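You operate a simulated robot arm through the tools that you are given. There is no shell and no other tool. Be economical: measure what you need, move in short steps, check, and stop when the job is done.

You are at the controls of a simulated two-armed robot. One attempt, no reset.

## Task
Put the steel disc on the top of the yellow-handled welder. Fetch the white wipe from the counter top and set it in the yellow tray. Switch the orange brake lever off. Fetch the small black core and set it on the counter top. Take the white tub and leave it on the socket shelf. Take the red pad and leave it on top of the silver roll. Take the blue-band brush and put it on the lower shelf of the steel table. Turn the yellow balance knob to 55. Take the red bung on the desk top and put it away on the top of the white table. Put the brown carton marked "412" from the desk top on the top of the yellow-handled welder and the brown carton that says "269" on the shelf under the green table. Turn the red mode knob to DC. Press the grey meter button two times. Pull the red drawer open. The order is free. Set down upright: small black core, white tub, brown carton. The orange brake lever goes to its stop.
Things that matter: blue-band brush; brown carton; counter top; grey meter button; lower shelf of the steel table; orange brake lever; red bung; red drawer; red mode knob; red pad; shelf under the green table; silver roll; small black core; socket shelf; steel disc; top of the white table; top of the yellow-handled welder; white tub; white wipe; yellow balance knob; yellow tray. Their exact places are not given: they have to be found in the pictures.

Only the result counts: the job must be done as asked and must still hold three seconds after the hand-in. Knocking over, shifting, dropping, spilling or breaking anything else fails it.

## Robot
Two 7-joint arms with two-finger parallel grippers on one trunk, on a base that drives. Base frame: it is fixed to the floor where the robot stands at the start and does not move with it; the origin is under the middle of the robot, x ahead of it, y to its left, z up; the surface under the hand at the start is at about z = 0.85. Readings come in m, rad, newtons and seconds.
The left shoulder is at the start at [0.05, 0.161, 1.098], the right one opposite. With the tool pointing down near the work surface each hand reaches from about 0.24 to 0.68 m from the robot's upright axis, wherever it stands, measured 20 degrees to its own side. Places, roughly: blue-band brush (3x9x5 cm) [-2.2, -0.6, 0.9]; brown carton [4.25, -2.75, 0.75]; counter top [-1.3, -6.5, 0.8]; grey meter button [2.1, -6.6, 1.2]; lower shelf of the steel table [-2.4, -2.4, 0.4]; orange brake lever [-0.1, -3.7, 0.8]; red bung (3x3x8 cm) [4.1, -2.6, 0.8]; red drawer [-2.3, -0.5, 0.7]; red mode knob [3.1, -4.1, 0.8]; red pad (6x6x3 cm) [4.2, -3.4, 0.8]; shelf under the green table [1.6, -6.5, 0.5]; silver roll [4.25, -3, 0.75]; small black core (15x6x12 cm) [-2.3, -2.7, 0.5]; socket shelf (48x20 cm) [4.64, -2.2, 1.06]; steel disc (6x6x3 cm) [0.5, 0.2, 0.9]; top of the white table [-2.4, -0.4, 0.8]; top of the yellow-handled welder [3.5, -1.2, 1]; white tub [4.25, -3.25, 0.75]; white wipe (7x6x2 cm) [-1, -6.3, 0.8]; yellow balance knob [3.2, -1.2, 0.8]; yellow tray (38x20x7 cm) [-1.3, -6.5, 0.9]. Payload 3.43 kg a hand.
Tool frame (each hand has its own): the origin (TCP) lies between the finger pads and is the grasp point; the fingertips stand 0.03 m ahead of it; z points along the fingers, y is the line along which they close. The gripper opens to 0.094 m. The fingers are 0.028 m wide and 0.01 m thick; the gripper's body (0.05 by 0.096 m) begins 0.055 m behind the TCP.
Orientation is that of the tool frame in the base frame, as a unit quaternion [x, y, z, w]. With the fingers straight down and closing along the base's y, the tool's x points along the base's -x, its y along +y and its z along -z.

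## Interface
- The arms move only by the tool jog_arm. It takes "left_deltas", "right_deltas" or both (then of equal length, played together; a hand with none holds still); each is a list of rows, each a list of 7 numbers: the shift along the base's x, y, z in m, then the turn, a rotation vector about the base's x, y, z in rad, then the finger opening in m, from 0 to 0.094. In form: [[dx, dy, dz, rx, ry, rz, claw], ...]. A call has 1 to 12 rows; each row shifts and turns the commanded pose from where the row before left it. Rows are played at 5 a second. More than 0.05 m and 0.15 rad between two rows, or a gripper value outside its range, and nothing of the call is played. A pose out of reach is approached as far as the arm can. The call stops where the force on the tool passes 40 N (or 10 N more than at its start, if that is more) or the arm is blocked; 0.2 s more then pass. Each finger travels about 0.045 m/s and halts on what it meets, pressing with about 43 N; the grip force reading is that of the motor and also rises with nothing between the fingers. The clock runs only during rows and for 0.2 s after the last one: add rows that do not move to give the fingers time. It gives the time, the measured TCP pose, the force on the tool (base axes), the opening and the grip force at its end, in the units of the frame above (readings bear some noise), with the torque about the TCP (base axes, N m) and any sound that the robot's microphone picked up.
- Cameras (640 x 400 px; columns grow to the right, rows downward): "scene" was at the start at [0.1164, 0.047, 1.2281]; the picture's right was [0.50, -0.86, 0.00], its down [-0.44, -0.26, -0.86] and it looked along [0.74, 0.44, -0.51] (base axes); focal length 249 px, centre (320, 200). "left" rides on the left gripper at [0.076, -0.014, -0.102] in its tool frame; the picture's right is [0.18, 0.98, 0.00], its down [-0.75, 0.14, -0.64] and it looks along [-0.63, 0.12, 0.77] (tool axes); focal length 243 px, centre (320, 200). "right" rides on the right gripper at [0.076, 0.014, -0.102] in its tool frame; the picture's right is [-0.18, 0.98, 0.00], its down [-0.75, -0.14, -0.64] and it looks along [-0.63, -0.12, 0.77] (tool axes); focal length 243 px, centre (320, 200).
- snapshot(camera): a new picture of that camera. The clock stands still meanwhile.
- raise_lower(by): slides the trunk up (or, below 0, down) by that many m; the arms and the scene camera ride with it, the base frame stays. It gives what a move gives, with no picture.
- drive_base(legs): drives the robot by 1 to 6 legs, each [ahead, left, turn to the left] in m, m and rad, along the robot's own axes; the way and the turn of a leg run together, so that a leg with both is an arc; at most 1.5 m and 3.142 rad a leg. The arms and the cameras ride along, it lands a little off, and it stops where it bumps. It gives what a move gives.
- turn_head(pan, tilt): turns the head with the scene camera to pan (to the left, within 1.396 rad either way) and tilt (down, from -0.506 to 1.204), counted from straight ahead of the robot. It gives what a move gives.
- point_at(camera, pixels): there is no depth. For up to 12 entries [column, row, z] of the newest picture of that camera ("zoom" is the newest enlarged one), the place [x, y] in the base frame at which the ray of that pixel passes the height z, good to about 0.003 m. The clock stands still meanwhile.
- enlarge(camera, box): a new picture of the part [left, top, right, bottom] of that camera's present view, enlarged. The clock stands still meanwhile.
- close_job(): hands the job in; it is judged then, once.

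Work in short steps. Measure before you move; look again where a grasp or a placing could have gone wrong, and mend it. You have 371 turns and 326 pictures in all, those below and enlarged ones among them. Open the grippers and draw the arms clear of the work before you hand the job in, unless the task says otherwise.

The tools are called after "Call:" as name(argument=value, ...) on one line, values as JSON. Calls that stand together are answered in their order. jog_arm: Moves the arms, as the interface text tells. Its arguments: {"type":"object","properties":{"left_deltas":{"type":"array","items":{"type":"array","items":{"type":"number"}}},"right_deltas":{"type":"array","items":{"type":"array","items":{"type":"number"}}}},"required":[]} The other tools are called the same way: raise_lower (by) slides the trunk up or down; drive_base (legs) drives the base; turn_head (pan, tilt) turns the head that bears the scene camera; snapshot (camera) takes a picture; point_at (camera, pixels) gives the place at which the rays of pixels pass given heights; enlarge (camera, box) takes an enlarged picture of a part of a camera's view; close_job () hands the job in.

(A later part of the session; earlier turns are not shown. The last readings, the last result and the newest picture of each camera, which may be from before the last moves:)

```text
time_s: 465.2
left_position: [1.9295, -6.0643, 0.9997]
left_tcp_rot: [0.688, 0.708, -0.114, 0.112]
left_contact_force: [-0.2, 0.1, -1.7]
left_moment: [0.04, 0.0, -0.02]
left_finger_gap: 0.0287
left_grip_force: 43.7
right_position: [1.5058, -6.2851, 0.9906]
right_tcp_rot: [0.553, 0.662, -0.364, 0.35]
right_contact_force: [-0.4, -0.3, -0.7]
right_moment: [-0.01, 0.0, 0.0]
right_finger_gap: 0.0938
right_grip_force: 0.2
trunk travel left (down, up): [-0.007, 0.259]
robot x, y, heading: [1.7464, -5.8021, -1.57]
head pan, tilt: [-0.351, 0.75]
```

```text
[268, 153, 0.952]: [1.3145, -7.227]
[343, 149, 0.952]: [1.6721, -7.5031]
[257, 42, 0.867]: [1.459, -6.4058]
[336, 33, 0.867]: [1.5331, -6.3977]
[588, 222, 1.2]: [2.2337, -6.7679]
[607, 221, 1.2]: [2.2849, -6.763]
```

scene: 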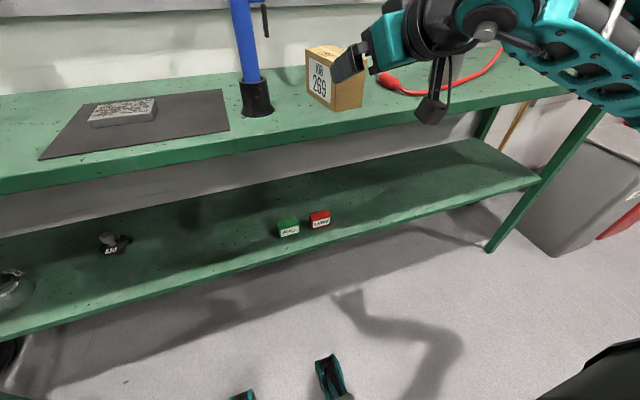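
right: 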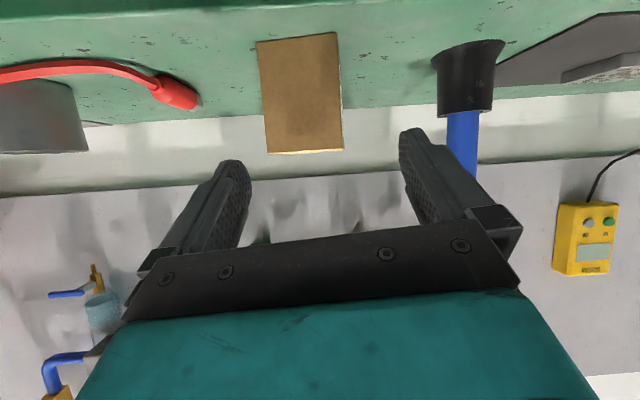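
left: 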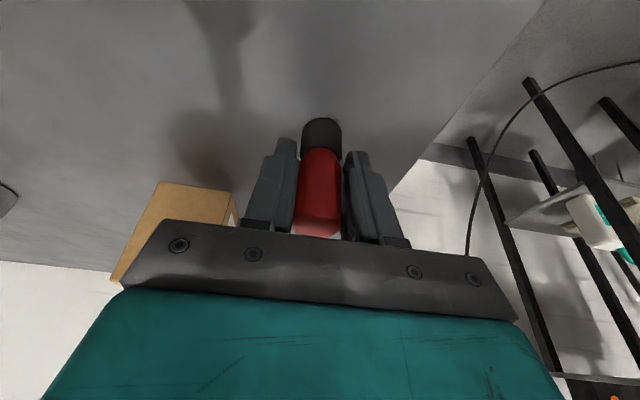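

Near-end centre x≈1.496, so aligned. Fix the slight roll, advance to (1.503,-6.43,0.912) and look.

Call:
jog_arm(right_deltas=[[0, 0, 0, 0, -0.095, 0, 0.094], [-0.001, -0.03, -0.025, 0, 0, 0, 0.094], [-0.001, -0.035, -0.025, 0, 0, 0, 0.094], [0, 0, 0, 0, 0, 0, 0.094]])

Call:
snapshot(camera="right")

Call:
enlarge(camera="scene", box=[280, 20, 460, 130])

```text
time_s: 466.2
left_position: [1.9295, -6.0626, 0.9992]
left_tcp_rot: [0.688, 0.707, -0.115, 0.113]
left_contact_force: [-0.3, 0.1, -0.8]
left_moment: [-0.01, 0.02, 0.01]
left_finger_gap: 0.0288
left_grip_force: 43.5
right_position: [1.5009, -6.3489, 0.943]
right_tcp_rot: [0.57, 0.645, -0.338, 0.381]
right_contact_force: [0.0, -0.2, -0.1]
right_moment: [0.01, 0.03, 0.05]
right_finger_gap: 0.094
right_grip_force: 0.0
trunk travel left (down, up): [-0.007, 0.259]
robot x, y, heading: [1.7423, -5.8037, -1.566]
head pan, tilt: [-0.351, 0.75]
```

```text
155 pictures are left
```

right: 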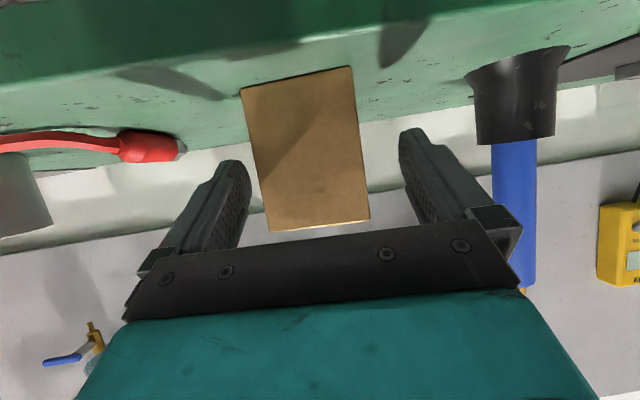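

```text
3.56 times, centred on (370, 75) of scene
```

zoom: 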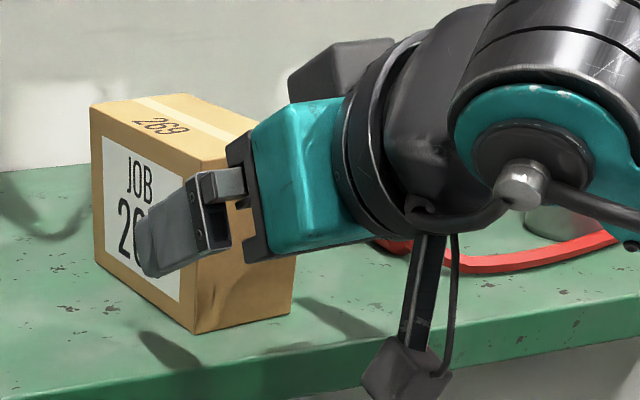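

Nearly centred; shift x -0.005 and advance to grip depth, then close.

Call:
jog_arm(right_deltas=[[-0.005, -0.025, -0.012, 0, 0, 0, 0.094], [0, -0.03, -0.012, 0, 0, 0, 0.094], [0, -0.02, -0.006, 0, 0, 0, 0.094], [0, 0, 0, 0, 0, 0, 0.094], [0, 0, 0, 0, 0, 0, 0.07], [0, 0, 0, 0, 0, 0, 0.05], [0, 0, 0, 0, 0, 0, 0.05], [0, 0, 0, 0, 0, 0, 0.05], [0, 0, 0, 0, 0, 0, 0.05]])

Call:
snapshot(camera="right")

Call:
enlarge(camera="scene", box=[280, 20, 460, 130])

```text
time_s: 468.2
left_position: [1.9299, -6.063, 0.9999]
left_tcp_rot: [0.688, 0.708, -0.114, 0.112]
left_contact_force: [0.1, -0.6, -0.9]
left_moment: [0.0, 0.01, 0.01]
left_finger_gap: 0.0288
left_grip_force: 43.0
right_position: [1.4975, -6.4229, 0.9129]
right_tcp_rot: [0.57, 0.646, -0.337, 0.381]
right_contact_force: [1.0, 0.1, -0.5]
right_moment: [-0.14, -0.22, 0.13]
right_finger_gap: 0.0707
right_grip_force: 43.0
trunk travel left (down, up): [-0.007, 0.259]
robot x, y, heading: [1.7472, -5.8059, -1.566]
head pan, tilt: [-0.351, 0.75]
```

```text
153 pictures are left
```

right: 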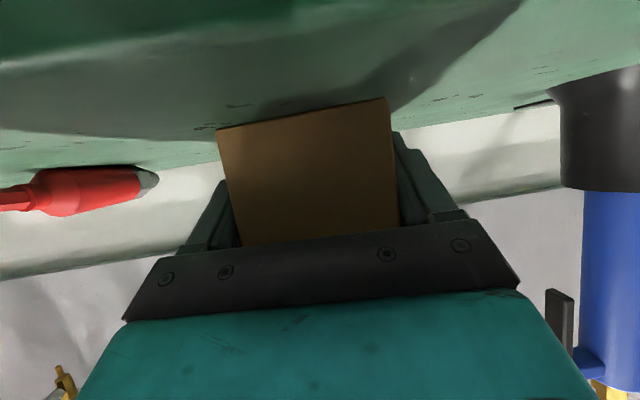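

```text
3.56 times, centred on (370, 75) of scene
```

zoom: 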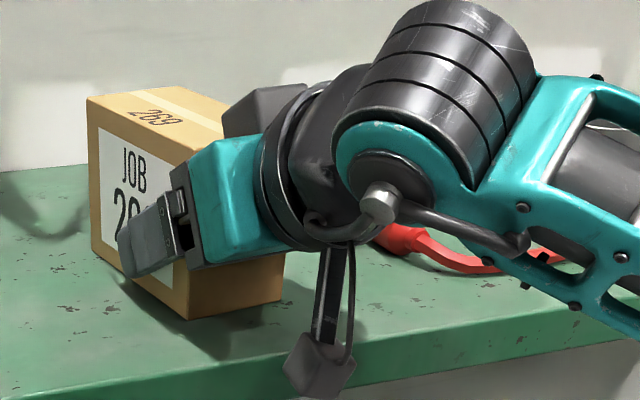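

Gripped flatter. Lift, then use the base: back 0.28 m and right 0.3 m, to a free part of the shelf (x≈1.2).

Call:
jog_arm(right_deltas=[[0, 0, 0.02, 0, 0, 0, 0.05], [0, 0, 0.04, 0, 0, 0, 0.05], [0, 0, 0, 0, 0, 0, 0.05]])

Call:
drive_base(legs=[[-0.28, 0, 0], [0, -0.3, 0]])

Call:
jog_arm(right_deltas=[[0, 0, -0.045, 0, 0, 0, 0.05], [0, 0, -0.045, 0, 0, 0, 0.05], [0, 0, -0.045, 0, 0, 0, 0.05], [0, 0, -0.045, 0, 0, 0, 0.05], [0, 0, -0.045, 0, 0, 0, 0.05], [0, 0, -0.045, 0, 0, 0, 0.05], [0, 0, -0.045, 0, 0, 0, 0.05], [0, 0, -0.045, 0, 0, 0, 0.05], [0, 0, 0, 0, 0, 0, 0.05]])

Call:
snapshot(camera="scene")

Call:
snapshot(camera="right")

```text
time_s: 469.0
left_position: [1.9296, -6.0646, 0.9988]
left_tcp_rot: [0.688, 0.708, -0.115, 0.112]
left_contact_force: [-1.0, -0.2, -0.8]
left_moment: [-0.01, 0.03, 0.0]
left_finger_gap: 0.0286
left_grip_force: 42.9
right_position: [1.4963, -6.4245, 0.9704]
right_tcp_rot: [0.57, 0.646, -0.337, 0.38]
right_contact_force: [0.3, 0.1, -4.7]
right_moment: [0.13, 0.03, -0.03]
right_finger_gap: 0.0704
right_grip_force: 42.9
trunk travel left (down, up): [-0.007, 0.259]
robot x, y, heading: [1.749, -5.8047, -1.562]
head pan, tilt: [-0.351, 0.75]
```

```text
time_s: 473.7
left_position: [1.6291, -5.7841, 0.9987]
left_tcp_rot: [0.689, 0.707, -0.114, 0.113]
left_contact_force: [0.2, 0.3, -1.2]
left_moment: [0.01, 0.02, 0.02]
left_finger_gap: 0.0288
left_grip_force: 43.1
right_position: [1.1944, -6.1434, 0.9712]
right_tcp_rot: [0.57, 0.645, -0.337, 0.381]
right_contact_force: [-0.2, 0.1, -4.2]
right_moment: [0.16, 0.0, 0.0]
right_finger_gap: 0.07
right_grip_force: 42.7
trunk travel left (down, up): [-0.007, 0.259]
robot x, y, heading: [1.4464, -5.523, -1.566]
head pan, tilt: [-0.351, 0.75]
```

```text
time_s: 475.7
left_position: [1.6281, -5.7842, 0.9987]
left_tcp_rot: [0.689, 0.706, -0.115, 0.112]
left_contact_force: [-0.3, -0.3, -1.1]
left_moment: [0.01, 0.02, -0.01]
left_finger_gap: 0.0287
left_grip_force: 42.9
right_position: [1.1945, -6.1408, 0.6075]
right_tcp_rot: [0.572, 0.644, -0.337, 0.38]
right_contact_force: [0.0, 0.4, -4.2]
right_moment: [0.13, 0.05, -0.01]
right_finger_gap: 0.0704
right_grip_force: 43.1
trunk travel left (down, up): [-0.007, 0.259]
robot x, y, heading: [1.4451, -5.5268, -1.57]
head pan, tilt: [-0.351, 0.75]
```

```text
151 pictures are left
```

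scene: 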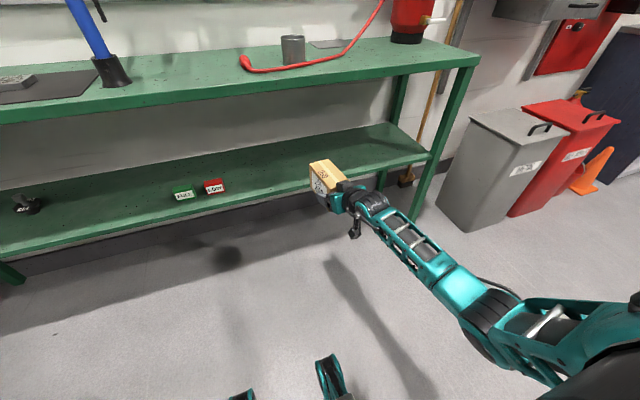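

```text
150 pictures are left
```

right: 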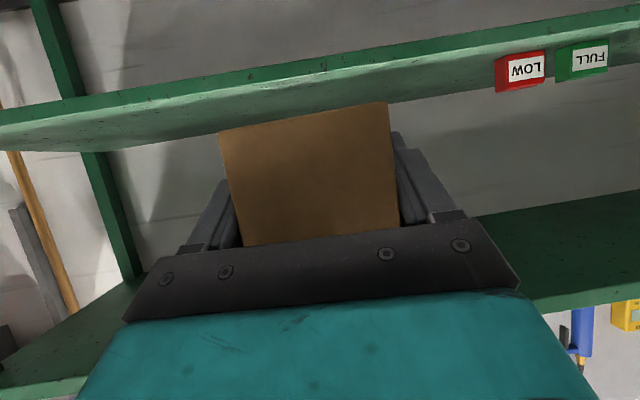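

Arm reaches down fine. Drive ahead 0.30 m to slide it between the shelves.

Call:
drive_base(legs=[[0.3, 0, 0]])

Call:
snapshot(camera="scene")

Call:
snapshot(camera="right")

```text
time_s: 477.8
left_position: [1.6299, -6.0876, 0.9985]
left_tcp_rot: [0.69, 0.706, -0.115, 0.112]
left_contact_force: [0.3, -0.3, -0.4]
left_moment: [0.0, 0.03, 0.02]
left_finger_gap: 0.0287
left_grip_force: 43.2
right_position: [1.1946, -6.4435, 0.6087]
right_tcp_rot: [0.57, 0.645, -0.336, 0.382]
right_contact_force: [0.3, -0.4, -4.7]
right_moment: [0.17, -0.01, -0.02]
right_finger_gap: 0.0699
right_grip_force: 43.1
trunk travel left (down, up): [-0.007, 0.259]
robot x, y, heading: [1.4485, -5.8254, -1.568]
head pan, tilt: [-0.351, 0.75]
```

```text
149 pictures are left
```

scene: 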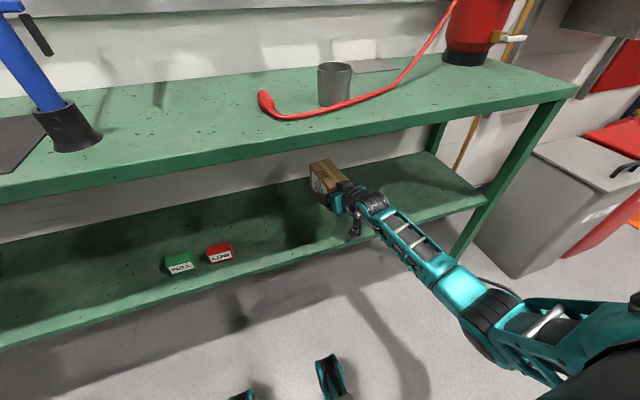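

```text
148 pictures are left
```

right: 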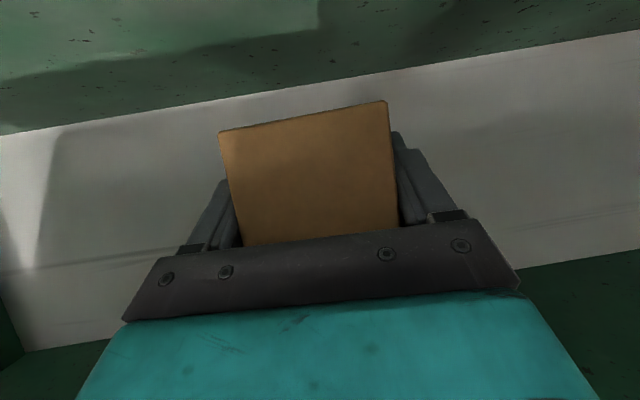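

Inside over the shelf. Lower gently to contact.

Call:
jog_arm(right_deltas=[[0, 0, -0.02, 0, 0, 0, 0.05], [0, 0, -0.015, 0, 0, 0, 0.05], [0, 0, -0.01, 0, 0, 0, 0.05], [0, 0, -0.006, 0, 0, 0, 0.05], [0, 0, -0.006, 0, 0, 0, 0.05], [0, 0, -0.005, 0, 0, 0, 0.05], [0, 0, 0, 0, 0, 0, 0.05]])

Call:
enlarge(camera="scene", box=[260, 130, 420, 250])

```text
time_s: 479.4
left_position: [1.6292, -6.0884, 0.9976]
left_tcp_rot: [0.689, 0.706, -0.115, 0.113]
left_contact_force: [0.7, -0.1, -1.5]
left_moment: [0.01, -0.02, 0.03]
left_finger_gap: 0.0289
left_grip_force: 43.5
right_position: [1.1952, -6.4445, 0.5469]
right_tcp_rot: [0.571, 0.645, -0.336, 0.381]
right_contact_force: [-1.0, 0.6, -4.6]
right_moment: [0.12, -0.01, 0.01]
right_finger_gap: 0.07
right_grip_force: 43.1
trunk travel left (down, up): [-0.007, 0.259]
robot x, y, heading: [1.4457, -5.8281, -1.567]
head pan, tilt: [-0.351, 0.75]
```

```text
3.33 times, centred on (340, 190) of scene
```

zoom: 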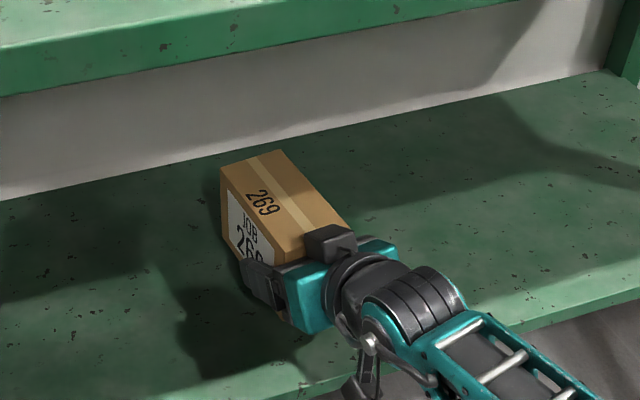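

Call:
jog_arm(right_deltas=[[0, 0, -0.006, 0, 0, 0, 0.05], [0, 0, -0.005, 0, 0, 0, 0.05], [0, 0, -0.005, 0, 0, 0, 0.05], [0, 0, -0.005, 0, 0, 0, 0.05], [0, 0, -0.005, 0, 0, 0, 0.05], [0, 0, 0, 0, 0, 0, 0.05]])

Call:
enlarge(camera="scene", box=[260, 130, 420, 250])

```text
time_s: 480.8
left_position: [1.6298, -6.0874, 0.9992]
left_tcp_rot: [0.689, 0.707, -0.114, 0.113]
left_contact_force: [0.7, 0.4, -0.9]
left_moment: [-0.01, -0.03, 0.01]
left_finger_gap: 0.0288
left_grip_force: 42.7
right_position: [1.1976, -6.4449, 0.5224]
right_tcp_rot: [0.57, 0.644, -0.337, 0.382]
right_contact_force: [-0.9, 0.5, -1.3]
right_moment: [-0.09, -0.03, -0.08]
right_finger_gap: 0.0701
right_grip_force: 43.1
trunk travel left (down, up): [-0.007, 0.259]
robot x, y, heading: [1.4469, -5.8273, -1.567]
head pan, tilt: [-0.351, 0.75]
```

```text
3.33 times, centred on (340, 190) of scene
```

zoom: 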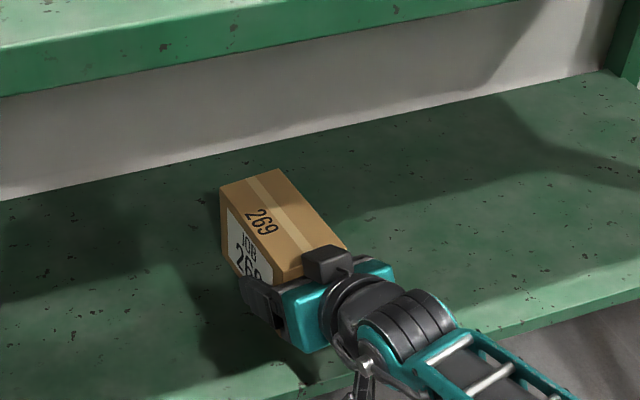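

Weight is coming off. 2 mm more, open, retract backward.

Call:
jog_arm(right_deltas=[[0, 0, -0.002, 0, 0, 0, 0.05], [0, 0, 0, 0, 0, 0, 0.07], [0, 0, 0, 0, 0, 0, 0.094], [0, 0, 0, 0, 0, 0, 0.094], [0, 0, 0, 0, 0, 0, 0.094], [-0.004, 0.035, 0.015, 0, 0, 0, 0.094], [-0.004, 0.035, 0.015, 0, 0, 0, 0.094], [0, 0.035, 0.01, 0, 0, 0, 0.094], [0, 0.02, 0.0, 0, 0, 0, 0.094], [0, 0, 0, 0, 0, 0, 0.094]])

Call:
snapshot(camera="right")

Call:
enlarge(camera="scene", box=[260, 130, 420, 250])

```text
time_s: 483.0
left_position: [1.6294, -6.0876, 0.9987]
left_tcp_rot: [0.689, 0.707, -0.113, 0.113]
left_contact_force: [0.7, 0.2, -0.4]
left_moment: [0.02, -0.01, 0.02]
left_finger_gap: 0.0286
left_grip_force: 42.9
right_position: [1.1695, -6.3194, 0.5587]
right_tcp_rot: [0.57, 0.646, -0.333, 0.384]
right_contact_force: [-0.4, -0.4, 0.0]
right_moment: [0.01, 0.03, -0.02]
right_finger_gap: 0.0939
right_grip_force: 0.1
right hand out of reach, approached as far as the arm can: row 7, 8, 9
trunk travel left (down, up): [-0.007, 0.259]
robot x, y, heading: [1.4497, -5.8278, -1.569]
head pan, tilt: [-0.351, 0.75]
```

```text
145 pictures are left
```

right: 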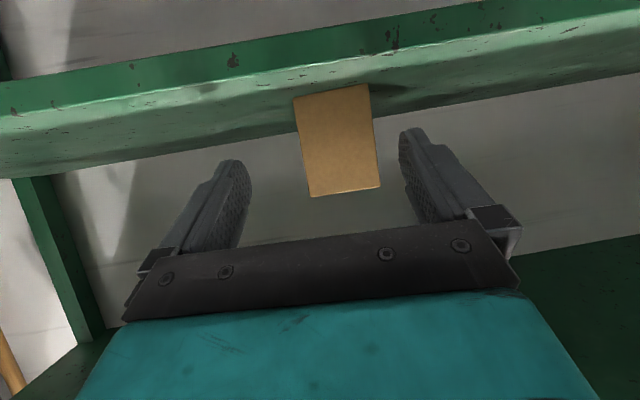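

```text
3.33 times, centred on (340, 190) of scene
```

zoom: 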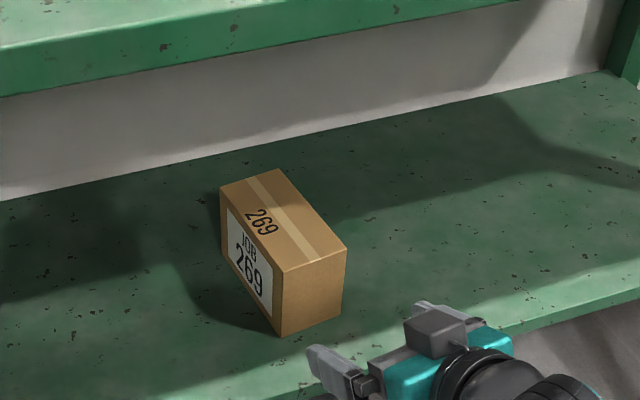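

269 stands on the shelf. Next the meter button: back off, raise the trunk, and bring the right hand up.

Call:
drive_base(legs=[[-0.3, 0, 0]])

Call:
jog_arm(right_deltas=[[0, 0, 0.045, 0, 0, 0, 0.03], [0, 0, 0.045, 0, 0, 0, 0.0], [0, 0, 0.045, 0, 0, 0, 0.0], [0, 0, 0.045, 0, 0, 0, 0.0], [0, 0, 0.045, 0, 0, 0, 0.0], [0, 0, 0.045, 0, 0, 0, 0.0], [0, 0, 0.045, 0, 0, 0, 0.0], [0, 0, 0.045, 0, 0, 0, 0.0], [0, 0, 0.045, 0, 0, 0, 0], [0, 0, 0, 0, 0, 0, 0]])

Call:
raise_lower(by=0.22)

Call:
drive_base(legs=[[0, 0.85, 0.0], [0.25, 0, 0]])

Call:
turn_head(pan=0.0, tilt=0.3)

Call:
snapshot(camera="scene")

```text
time_s: 485.0
left_position: [1.6298, -5.7946, 0.9988]
left_tcp_rot: [0.688, 0.707, -0.115, 0.113]
left_contact_force: [0.7, 0.2, -0.5]
left_moment: [0.05, 0.0, 0.0]
left_finger_gap: 0.0287
left_grip_force: 42.6
right_position: [1.1694, -6.0266, 0.5598]
right_tcp_rot: [0.57, 0.646, -0.333, 0.384]
right_contact_force: [0.9, -0.4, -0.2]
right_moment: [0.0, 0.01, 0.02]
right_finger_gap: 0.094
right_grip_force: 0.0
trunk travel left (down, up): [-0.007, 0.259]
robot x, y, heading: [1.4449, -5.5357, -1.56]
head pan, tilt: [-0.351, 0.75]
```

```text
time_s: 487.2
left_position: [1.6283, -5.7937, 0.9985]
left_tcp_rot: [0.689, 0.707, -0.114, 0.113]
left_contact_force: [-1.2, 1.0, -0.9]
left_moment: [0.04, -0.02, -0.03]
left_finger_gap: 0.0285
left_grip_force: 42.4
right_position: [1.1693, -6.0264, 0.9658]
right_tcp_rot: [0.57, 0.646, -0.333, 0.383]
right_contact_force: [0.4, 0.4, 0.1]
right_moment: [0.02, 0.0, 0.02]
right_finger_gap: 0.0
right_grip_force: 33.1
trunk travel left (down, up): [-0.007, 0.259]
robot x, y, heading: [1.4451, -5.5301, -1.566]
head pan, tilt: [-0.351, 0.75]
```

```text
time_s: 489.5
left_position: [1.628, -5.7949, 1.2188]
left_tcp_rot: [0.689, 0.707, -0.116, 0.112]
left_contact_force: [0.5, -0.2, -1.0]
left_moment: [-0.02, 0.01, 0.0]
left_finger_gap: 0.0285
left_grip_force: 42.8
right_position: [1.1683, -6.0273, 1.1842]
right_tcp_rot: [0.57, 0.646, -0.333, 0.384]
right_contact_force: [-0.1, 0.1, 0.2]
right_moment: [0.01, 0.01, 0.01]
right_finger_gap: 0.0005
right_grip_force: 32.8
trunk travel left (down, up): [-0.227, 0.039]
robot x, y, heading: [1.446, -5.536, -1.565]
head pan, tilt: [-0.351, 0.75]
```

```text
time_s: 498.8
left_position: [2.48, -6.034, 1.2194]
left_tcp_rot: [0.688, 0.708, -0.114, 0.112]
left_contact_force: [0.7, 0.5, -1.2]
left_moment: [0.03, -0.01, 0.04]
left_finger_gap: 0.0291
left_grip_force: 42.6
right_position: [2.02, -6.267, 1.1852]
right_tcp_rot: [0.569, 0.647, -0.332, 0.384]
right_contact_force: [-0.2, 0.0, 0.1]
right_moment: [0.0, 0.0, -0.01]
right_finger_gap: 0.0
right_grip_force: 33.2
trunk travel left (down, up): [-0.227, 0.039]
robot x, y, heading: [2.296, -5.7748, -1.559]
head pan, tilt: [-0.351, 0.75]
```

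```text
time_s: 499.7
left_position: [2.4802, -6.0335, 1.2182]
left_tcp_rot: [0.687, 0.709, -0.114, 0.113]
left_contact_force: [-0.1, 0.2, -0.2]
left_moment: [0.01, -0.01, -0.01]
left_finger_gap: 0.0287
left_grip_force: 42.5
right_position: [2.0202, -6.2665, 1.1843]
right_tcp_rot: [0.569, 0.646, -0.333, 0.385]
right_contact_force: [-0.7, -0.6, -0.7]
right_moment: [0.02, 0.03, 0.01]
right_finger_gap: 0.0
right_grip_force: 32.9
trunk travel left (down, up): [-0.227, 0.039]
robot x, y, heading: [2.2979, -5.7751, -1.561]
head pan, tilt: [0.0, 0.3]
```

```text
143 pictures are left
```

scene: 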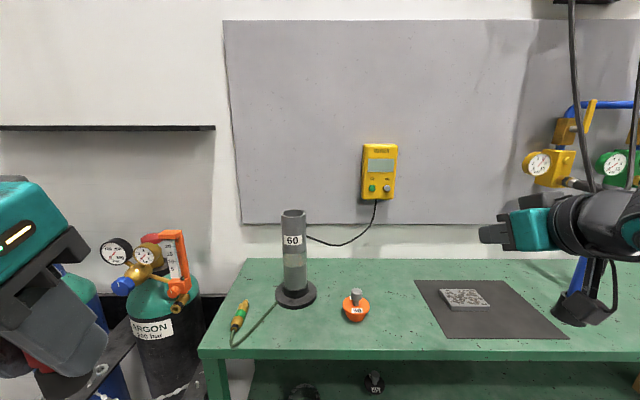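

Call:
enlarge(camera="scene", box=[340, 130, 420, 210])

Call:
point_at(camera="scene", pixels=[[387, 188, 1.15], [387, 188, 1.2], [387, 188, 1.22], [379, 200, 1.15], [500, 235, 1.1]])

Call:
snapshot(camera="right")

```text
5.00 times, centred on (380, 170) of scene
```

zoom: 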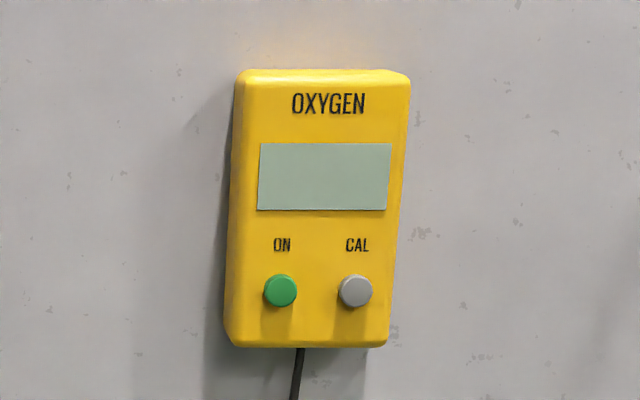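

```text
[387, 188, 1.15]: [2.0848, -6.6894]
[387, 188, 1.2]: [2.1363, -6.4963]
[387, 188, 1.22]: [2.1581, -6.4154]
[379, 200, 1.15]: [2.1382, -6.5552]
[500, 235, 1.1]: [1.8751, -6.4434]
```

```text
141 pictures are left
```

right: 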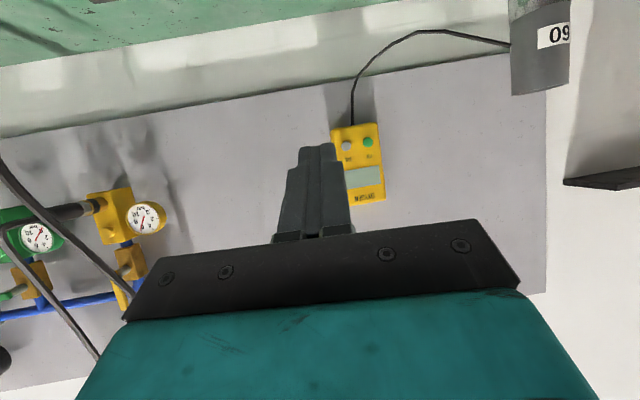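

Call:
point_at(camera="right", pixels=[[347, 145, 1.15], [347, 145, 1.17], [347, 145, 1.13], [347, 145, 1.2]])

```text
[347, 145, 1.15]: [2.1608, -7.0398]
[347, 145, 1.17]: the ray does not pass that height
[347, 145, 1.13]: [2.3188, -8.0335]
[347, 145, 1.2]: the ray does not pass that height
```

Grey CAL button ≈(2.096,-6.658,1.157). I rotate the hand to horizontal, drive 0.15 m closer, and align.

Call:
jog_arm(right_deltas=[[0, 0, 0, -0.12, 0, 0, 0], [0, 0, 0, -0.12, 0, 0, 0], [0.02, 0, 0, -0.12, 0, 0, 0], [0.02, 0, 0, -0.12, 0, 0, 0], [0.02, 0, 0, 0, 0, 0, 0], [0.016, 0, 0, 0, 0, 0, 0], [0, 0, 0, 0, 0, 0, 0]])

Call:
drive_base(legs=[[0.15, 0, 0]])

Call:
snapshot(camera="right")

Call:
snapshot(camera="scene")

```text
time_s: 501.3
left_position: [2.4799, -6.0337, 1.2196]
left_tcp_rot: [0.687, 0.709, -0.114, 0.114]
left_contact_force: [-0.2, -0.2, -0.1]
left_moment: [0.06, 0.0, -0.02]
left_finger_gap: 0.0288
left_grip_force: 43.0
right_position: [2.0603, -6.2658, 1.1857]
right_tcp_rot: [0.476, 0.564, -0.459, 0.494]
right_contact_force: [0.2, -0.3, 0.6]
right_moment: [0.0, 0.0, -0.03]
right_finger_gap: 0.0002
right_grip_force: 33.2
right hand out of reach, approached as far as the arm can: row 4, 5, 6
trunk travel left (down, up): [-0.227, 0.039]
robot x, y, heading: [2.2955, -5.779, -1.564]
head pan, tilt: [0.0, 0.3]
```

```text
time_s: 502.6
left_position: [2.4815, -6.185, 1.2199]
left_tcp_rot: [0.688, 0.708, -0.114, 0.113]
left_contact_force: [0.2, -0.3, -1.9]
left_moment: [0.01, -0.02, 0.01]
left_finger_gap: 0.0285
left_grip_force: 43.4
right_position: [2.0622, -6.4189, 1.1844]
right_tcp_rot: [0.476, 0.564, -0.459, 0.495]
right_contact_force: [0.1, 0.1, -0.4]
right_moment: [-0.01, -0.01, -0.02]
right_finger_gap: 0.0
right_grip_force: 32.7
trunk travel left (down, up): [-0.227, 0.039]
robot x, y, heading: [2.2957, -5.9246, -1.563]
head pan, tilt: [0.0, 0.3]
```

```text
140 pictures are left
```

right: 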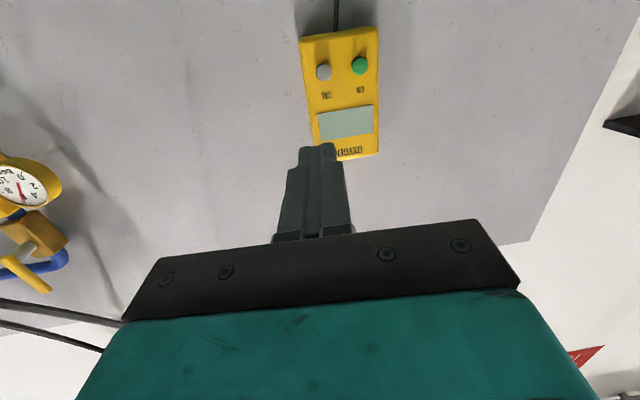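

```text
139 pictures are left
```

scene: 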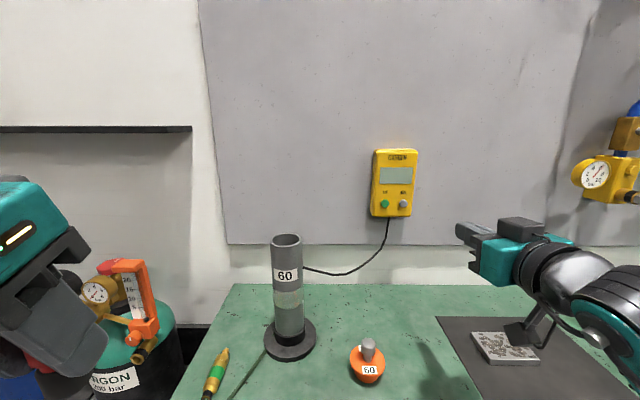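

Call:
point_at(camera="right", pixels=[[323, 72, 1.15], [323, 72, 1.16], [323, 72, 1.14]])

Call:
enlarge(camera="scene", box=[360, 140, 440, 220])

Call:
point_at(camera="scene", pixels=[[403, 204, 1.14], [403, 204, 1.15], [403, 204, 1.16]])

```text
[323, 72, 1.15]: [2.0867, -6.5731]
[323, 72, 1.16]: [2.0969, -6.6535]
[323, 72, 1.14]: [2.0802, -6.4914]
```

```text
5.00 times, centred on (400, 180) of scene
```

zoom: 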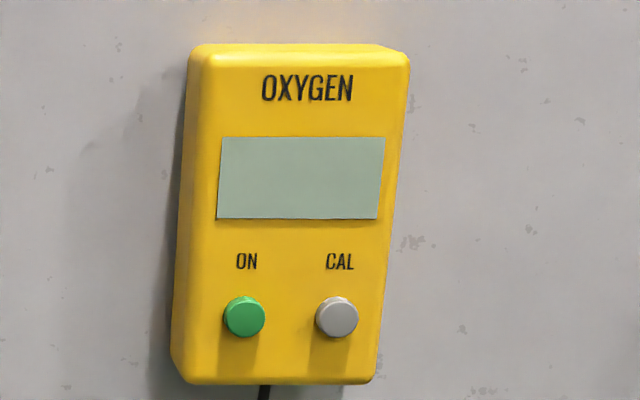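

```text
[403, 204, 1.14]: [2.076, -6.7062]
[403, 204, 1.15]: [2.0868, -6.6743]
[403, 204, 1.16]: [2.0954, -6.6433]
```

Button face at (2.0955,-6.646,1.159). Align the fingertips and go to 2 cm before it.

Call:
jog_arm(right_deltas=[[0.03, 0, 0, 0, 0, 0, 0], [0.0, -0.02, -0.022, 0, 0, 0, 0], [0, -0.04, 0, 0, 0, 0, 0], [0, -0.04, 0, 0, 0, 0, 0], [0, -0.04, 0, 0, 0, 0, 0], [0, -0.03, 0, 0, 0, 0, 0], [0, 0, 0, 0, 0, 0, 0]])

Call:
enlarge(camera="scene", box=[350, 140, 470, 240])

Call:
snapshot(camera="right")

```text
time_s: 504.2
left_position: [2.4815, -6.184, 1.2197]
left_tcp_rot: [0.687, 0.709, -0.114, 0.113]
left_contact_force: [0.7, 0.4, -1.4]
left_moment: [0.0, -0.02, -0.01]
left_finger_gap: 0.0288
left_grip_force: 43.5
right_position: [2.057, -6.5833, 1.1661]
right_tcp_rot: [0.475, 0.564, -0.459, 0.496]
right_contact_force: [-0.7, 0.0, -1.2]
right_moment: [0.02, -0.02, -0.01]
right_finger_gap: 0.0001
right_grip_force: 33.7
right hand out of reach, approached as far as the arm can: row 1, 2, 5
trunk travel left (down, up): [-0.227, 0.039]
robot x, y, heading: [2.2991, -5.9249, -1.559]
head pan, tilt: [0.0, 0.3]
```

```text
4.00 times, centred on (410, 190) of scene
```

zoom: 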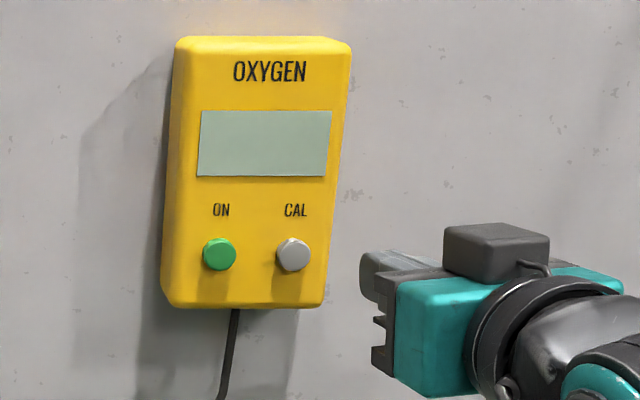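

```text
136 pictures are left
```

right: 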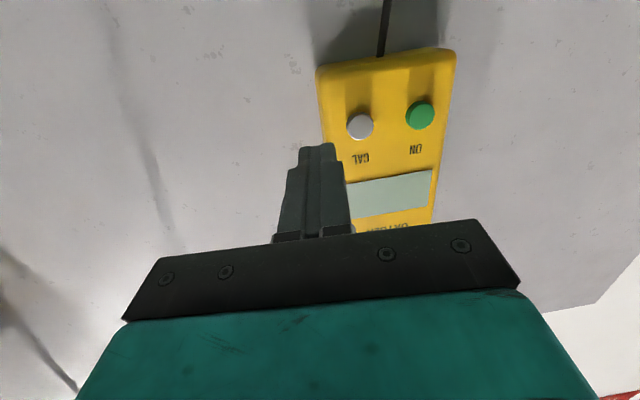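

The arm cannot go further left here, so I shift the base left 3.5 cm.

Call:
drive_base(legs=[[0, 0.035, 0]])

Call:
enlarge(camera="scene", box=[350, 140, 470, 240])

Call:
snapshot(camera="right")

```text
time_s: 505.2
left_position: [2.5165, -6.1831, 1.2182]
left_tcp_rot: [0.687, 0.709, -0.113, 0.113]
left_contact_force: [0.4, 0.5, -1.8]
left_moment: [0.02, 0.02, -0.01]
left_finger_gap: 0.029
left_grip_force: 42.7
right_position: [2.0911, -6.5824, 1.1645]
right_tcp_rot: [0.476, 0.564, -0.459, 0.495]
right_contact_force: [-0.7, 0.5, -0.4]
right_moment: [0.02, -0.03, 0.0]
right_finger_gap: 0.0
right_grip_force: 33.2
trunk travel left (down, up): [-0.227, 0.039]
robot x, y, heading: [2.3342, -5.9255, -1.564]
head pan, tilt: [0.0, 0.3]
```

```text
4.00 times, centred on (410, 190) of scene
```

zoom: 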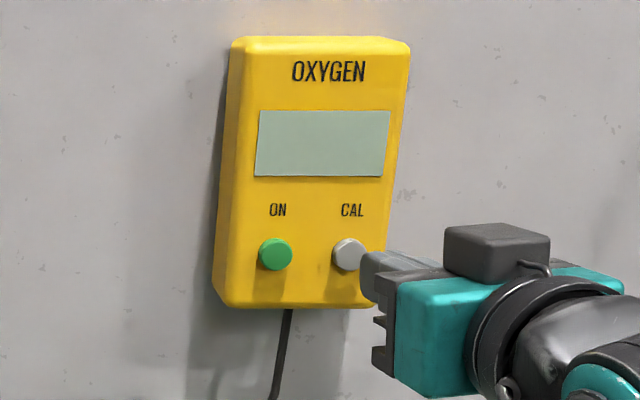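

```text
134 pictures are left
```

right: 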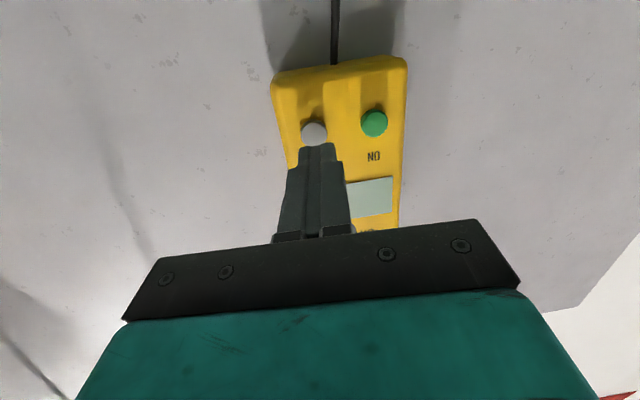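

Fingertip is right before the grey button. First press in small steps.

Call:
jog_arm(right_deltas=[[0, -0.015, 0, 0, 0, 0, 0], [0, -0.01, 0, 0, 0, 0, 0], [0, -0.005, 0, 0, 0, 0, 0], [0, -0.004, 0, 0, 0, 0, 0], [0, -0.004, 0, 0, 0, 0, 0], [0, -0.003, 0, 0, 0, 0, 0], [0, 0, 0, 0, 0, 0, 0]])

```text
time_s: 506.9
left_position: [2.5159, -6.1818, 1.219]
left_tcp_rot: [0.687, 0.708, -0.115, 0.114]
left_contact_force: [0.1, 0.0, -0.5]
left_moment: [-0.02, 0.0, -0.02]
left_finger_gap: 0.0283
left_grip_force: 42.4
right_position: [2.0934, -6.6225, 1.1651]
right_tcp_rot: [0.475, 0.565, -0.458, 0.496]
right_contact_force: [-0.9, 17.3, -5.5]
right_moment: [0.07, -0.01, -0.02]
right_finger_gap: 0.0001
right_grip_force: 32.8
trunk travel left (down, up): [-0.227, 0.039]
robot x, y, heading: [2.3295, -5.9252, -1.562]
head pan, tilt: [0.0, 0.3]
heard: click
```

Heard a click at 17 N. I retract 2.5 cm and press a second time the same way.

Call:
jog_arm(right_deltas=[[0, 0.015, 0, 0, 0, 0, 0], [0, 0.01, 0, 0, 0, 0, 0], [0, 0, 0, 0, 0, 0, 0], [0, 0, 0, 0, 0, 0, 0]])

Call:
jog_arm(right_deltas=[[0, -0.012, 0, 0, 0, 0, 0], [0, -0.008, 0, 0, 0, 0, 0], [0, -0.005, 0, 0, 0, 0, 0], [0, 0, 0, 0, 0, 0, 0]])

```text
time_s: 507.9
left_position: [2.5164, -6.1839, 1.2191]
left_tcp_rot: [0.687, 0.708, -0.114, 0.113]
left_contact_force: [0.6, -0.1, -1.6]
left_moment: [0.02, 0.0, -0.02]
left_finger_gap: 0.0289
left_grip_force: 43.4
right_position: [2.0918, -6.5993, 1.1657]
right_tcp_rot: [0.476, 0.564, -0.459, 0.495]
right_contact_force: [0.3, 0.2, 0.6]
right_moment: [0.0, -0.01, 0.04]
right_finger_gap: 0.0005
right_grip_force: 33.4
trunk travel left (down, up): [-0.227, 0.039]
robot x, y, heading: [2.3285, -5.9288, -1.559]
head pan, tilt: [0.0, 0.3]
```

```text
time_s: 508.9
left_position: [2.5165, -6.1817, 1.2192]
left_tcp_rot: [0.687, 0.708, -0.114, 0.113]
left_contact_force: [-0.1, -0.6, -1.8]
left_moment: [0.03, -0.01, 0.01]
left_finger_gap: 0.0288
left_grip_force: 43.2
right_position: [2.0915, -6.6224, 1.166]
right_tcp_rot: [0.475, 0.564, -0.458, 0.496]
right_contact_force: [0.3, 10.8, -3.5]
right_moment: [0.1, 0.0, 0.04]
right_finger_gap: 0.0001
right_grip_force: 32.9
trunk travel left (down, up): [-0.227, 0.039]
robot x, y, heading: [2.3304, -5.927, -1.564]
head pan, tilt: [0.0, 0.3]
heard: click
```

Second click heard. Retract the right hand, turn it back down, back the base off, and look west.

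Call:
jog_arm(right_deltas=[[0, 0.04, 0, 0, 0, 0, 0.0], [0, 0.045, 0, 0, 0, 0, 0.0], [0, 0.045, 0, 0.15, 0, 0, 0.0], [0, 0.04, 0, 0.15, 0, 0, 0.0], [0, 0.03, 0, 0.15, 0, 0, 0.03], [0, 0, 0, 0.15, 0, 0, 0.05], [0, 0, 0, 0.15, 0, 0, 0.05], [0, 0, 0, 0.15, 0, 0, 0.05], [0, 0, 0, 0.15, 0, 0, 0.05], [0, 0, 0, 0.15, 0, 0, 0.05], [0, 0, 0, 0.15, 0, 0, 0.05], [0, 0, 0, 0.1, 0, 0, 0.05]])

Call:
drive_base(legs=[[-0.5, 0, 0], [0, -1.3, 0]])

Call:
turn_head(pan=-1.1, tilt=0.35)

Call:
snapshot(camera="scene")

```text
time_s: 511.4
left_position: [2.5164, -6.1844, 1.2198]
left_tcp_rot: [0.687, 0.709, -0.114, 0.113]
left_contact_force: [-0.4, -0.2, -0.6]
left_moment: [0.05, 0.0, -0.03]
left_finger_gap: 0.0287
left_grip_force: 42.8
right_position: [2.0919, -6.4235, 1.1661]
right_tcp_rot: [0.684, 0.726, 0.03, 0.054]
right_contact_force: [0.2, -0.9, -0.2]
right_moment: [0.0, 0.04, 0.04]
right_finger_gap: 0.0503
right_grip_force: 0.1
trunk travel left (down, up): [-0.227, 0.039]
robot x, y, heading: [2.3281, -5.9267, -1.562]
head pan, tilt: [0.0, 0.3]
```

```text
time_s: 525.5
left_position: [1.2192, -5.7026, 1.2189]
left_tcp_rot: [0.686, 0.71, -0.114, 0.112]
left_contact_force: [0.6, 0.8, -1.8]
left_moment: [0.0, -0.01, 0.01]
left_finger_gap: 0.0288
left_grip_force: 43.2
right_position: [0.7971, -5.9443, 1.1659]
right_tcp_rot: [0.683, 0.728, 0.03, 0.056]
right_contact_force: [-0.5, 0.3, -0.2]
right_moment: [0.02, 0.0, -0.01]
right_finger_gap: 0.0502
right_grip_force: 0.1
trunk travel left (down, up): [-0.227, 0.039]
robot x, y, heading: [1.0395, -5.4454, -1.56]
head pan, tilt: [0.0, 0.3]
```

```text
time_s: 526.9
left_position: [1.2203, -5.7017, 1.219]
left_tcp_rot: [0.686, 0.71, -0.114, 0.113]
left_contact_force: [0.6, -0.2, -1.3]
left_moment: [0.02, 0.04, -0.01]
left_finger_gap: 0.0287
left_grip_force: 43.4
right_position: [0.7974, -5.9438, 1.166]
right_tcp_rot: [0.683, 0.728, 0.03, 0.056]
right_contact_force: [-0.2, 0.3, -1.0]
right_moment: [0.01, 0.0, -0.02]
right_finger_gap: 0.0499
right_grip_force: 0.1
trunk travel left (down, up): [-0.227, 0.039]
robot x, y, heading: [1.0358, -5.445, -1.561]
head pan, tilt: [-1.1, 0.351]
```

```text
133 pictures are left
```

scene: 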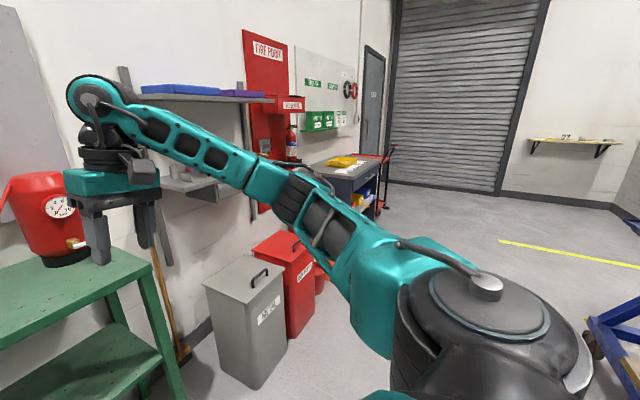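

Call:
point_at(camera="scene", pixels=[[590, 355, 0], [600, 330, 0.1], [262, 388, 0], [315, 330, 0], [378, 215, 0], [345, 163, 0.85], [330, 260, 0], [500, 240, 0]])

```text
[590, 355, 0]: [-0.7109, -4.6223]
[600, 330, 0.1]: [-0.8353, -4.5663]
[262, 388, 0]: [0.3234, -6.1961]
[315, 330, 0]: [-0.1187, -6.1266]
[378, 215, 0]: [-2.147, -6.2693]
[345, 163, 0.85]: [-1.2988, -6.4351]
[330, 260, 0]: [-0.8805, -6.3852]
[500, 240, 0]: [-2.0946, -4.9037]
```

The lane at y≈-5.4 is clear. Drive west 2.1 m to the counter.

Call:
drive_base(legs=[[0, -1.1, 0], [0, -1.05, -0.01]])

Call:
turn_head(pan=-0.1, tilt=0.5)

Call:
snapshot(camera="scene")

```text
time_s: 546.1
left_position: [-0.9494, -5.7515, 1.2181]
left_tcp_rot: [0.679, 0.716, -0.112, 0.115]
left_contact_force: [-0.7, -0.3, -1.1]
left_moment: [0.04, -0.02, -0.01]
left_finger_gap: 0.0287
left_grip_force: 42.7
right_position: [-1.3688, -6.0002, 1.1654]
right_tcp_rot: [0.676, 0.734, 0.03, 0.056]
right_contact_force: [1.0, -0.1, -0.2]
right_moment: [0.04, -0.04, 0.0]
right_finger_gap: 0.0502
right_grip_force: 0.0
trunk travel left (down, up): [-0.227, 0.039]
robot x, y, heading: [-1.1393, -5.4971, -1.537]
head pan, tilt: [-1.1, 0.351]
```

```text
time_s: 547.4
left_position: [-0.9506, -5.7521, 1.2191]
left_tcp_rot: [0.679, 0.716, -0.113, 0.115]
left_contact_force: [1.1, 0.5, -0.7]
left_moment: [0.02, 0.01, 0.03]
left_finger_gap: 0.0287
left_grip_force: 42.7
right_position: [-1.3693, -6.0018, 1.165]
right_tcp_rot: [0.676, 0.734, 0.031, 0.055]
right_contact_force: [1.0, 0.2, -0.2]
right_moment: [0.02, -0.03, 0.0]
right_finger_gap: 0.05
right_grip_force: 0.0
trunk travel left (down, up): [-0.227, 0.039]
robot x, y, heading: [-1.1429, -5.4961, -1.535]
head pan, tilt: [-0.099, 0.499]
```

```text
132 pictures are left
```

scene: 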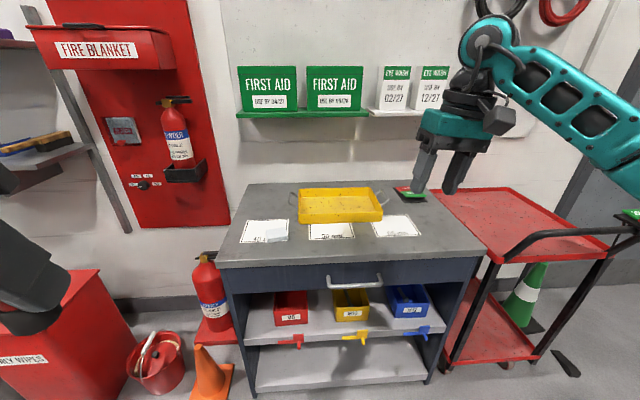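

Call:
enlarge(camera="scene", box=[220, 170, 460, 290])

Call:
point_at(camera="scene", pixels=[[275, 232, 0.8], [275, 232, 0.82], [297, 222, 0.85], [383, 220, 0.85], [305, 190, 0.88], [372, 188, 0.88], [340, 210, 0.83], [215, 265, 0.8], [488, 252, 0.8], [210, 395, 0], [355, 278, 0.72]])

```text
2.67 times, centred on (340, 230) of scene
```

zoom: 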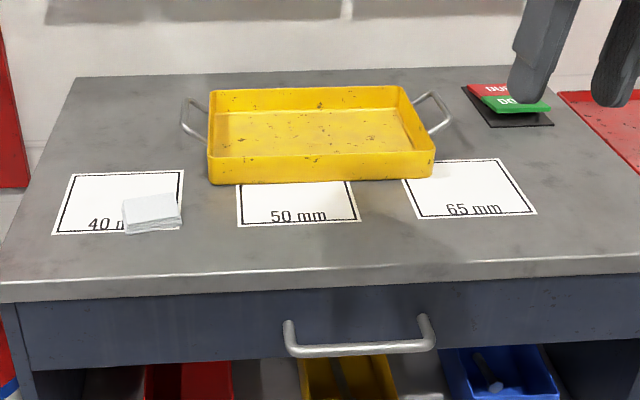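

```text
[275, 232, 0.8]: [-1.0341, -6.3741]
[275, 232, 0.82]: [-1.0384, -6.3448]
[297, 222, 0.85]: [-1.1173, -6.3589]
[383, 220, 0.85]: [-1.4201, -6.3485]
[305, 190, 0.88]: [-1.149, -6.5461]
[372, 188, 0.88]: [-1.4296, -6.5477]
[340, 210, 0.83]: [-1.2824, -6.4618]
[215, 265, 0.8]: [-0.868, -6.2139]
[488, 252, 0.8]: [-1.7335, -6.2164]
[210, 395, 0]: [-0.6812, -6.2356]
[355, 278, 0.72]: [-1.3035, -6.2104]
```

Wipe ≈(-1.035,-6.36), tray centre ≈(-1.28,-6.46). A cone stands at the left, so I keep the robot at x≈-1.05, y≈-5.84, lower the trunk, and tilt the right hand a little.

Call:
drive_base(legs=[[0, 0.09, -0.035], [0.33, 0, 0]])

Call:
raise_lower(by=-0.17)

Call:
turn_head(pan=0.0, tilt=0.75)

Call:
snapshot(camera="scene")

```text
time_s: 550.6
left_position: [-0.8748, -6.0809, 1.2187]
left_tcp_rot: [0.693, 0.702, -0.116, 0.112]
left_contact_force: [0.7, -0.4, -1.5]
left_moment: [0.02, 0.03, 0.02]
left_finger_gap: 0.0285
left_grip_force: 43.0
right_position: [-1.3031, -6.314, 1.1653]
right_tcp_rot: [0.69, 0.721, 0.03, 0.056]
right_contact_force: [-0.8, -0.7, -0.1]
right_moment: [0.05, 0.06, 0.06]
right_finger_gap: 0.0498
right_grip_force: 0.1
trunk travel left (down, up): [-0.227, 0.039]
robot x, y, heading: [-1.0544, -5.8233, -1.577]
head pan, tilt: [-0.099, 0.499]
```

```text
time_s: 552.5
left_position: [-0.8733, -6.0801, 1.05]
left_tcp_rot: [0.694, 0.702, -0.116, 0.112]
left_contact_force: [0.4, -0.7, -0.3]
left_moment: [0.03, -0.02, -0.01]
left_finger_gap: 0.0285
left_grip_force: 43.2
right_position: [-1.3022, -6.3123, 0.9952]
right_tcp_rot: [0.69, 0.721, 0.029, 0.056]
right_contact_force: [-0.7, 0.0, -0.2]
right_moment: [-0.01, 0.0, 0.01]
right_finger_gap: 0.0503
right_grip_force: 0.1
trunk travel left (down, up): [-0.057, 0.209]
robot x, y, heading: [-1.0542, -5.8211, -1.579]
head pan, tilt: [-0.099, 0.499]
```

```text
time_s: 553.3
left_position: [-0.8746, -6.0808, 1.0494]
left_tcp_rot: [0.693, 0.702, -0.116, 0.112]
left_contact_force: [-0.1, 0.2, -1.1]
left_moment: [0.01, 0.0, 0.0]
left_finger_gap: 0.0288
left_grip_force: 43.3
right_position: [-1.3017, -6.3138, 0.996]
right_tcp_rot: [0.69, 0.721, 0.03, 0.056]
right_contact_force: [0.5, -0.9, 0.3]
right_moment: [-0.01, -0.02, 0.04]
right_finger_gap: 0.0499
right_grip_force: 0.0
trunk travel left (down, up): [-0.057, 0.209]
robot x, y, heading: [-1.0499, -5.8181, -1.577]
head pan, tilt: [0.0, 0.75]
```

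```text
130 pictures are left
```

scene: 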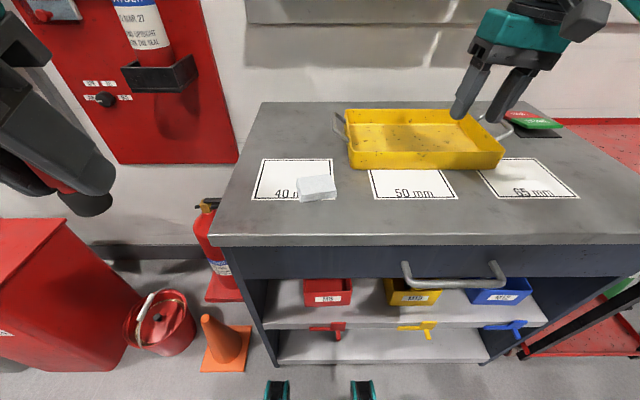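

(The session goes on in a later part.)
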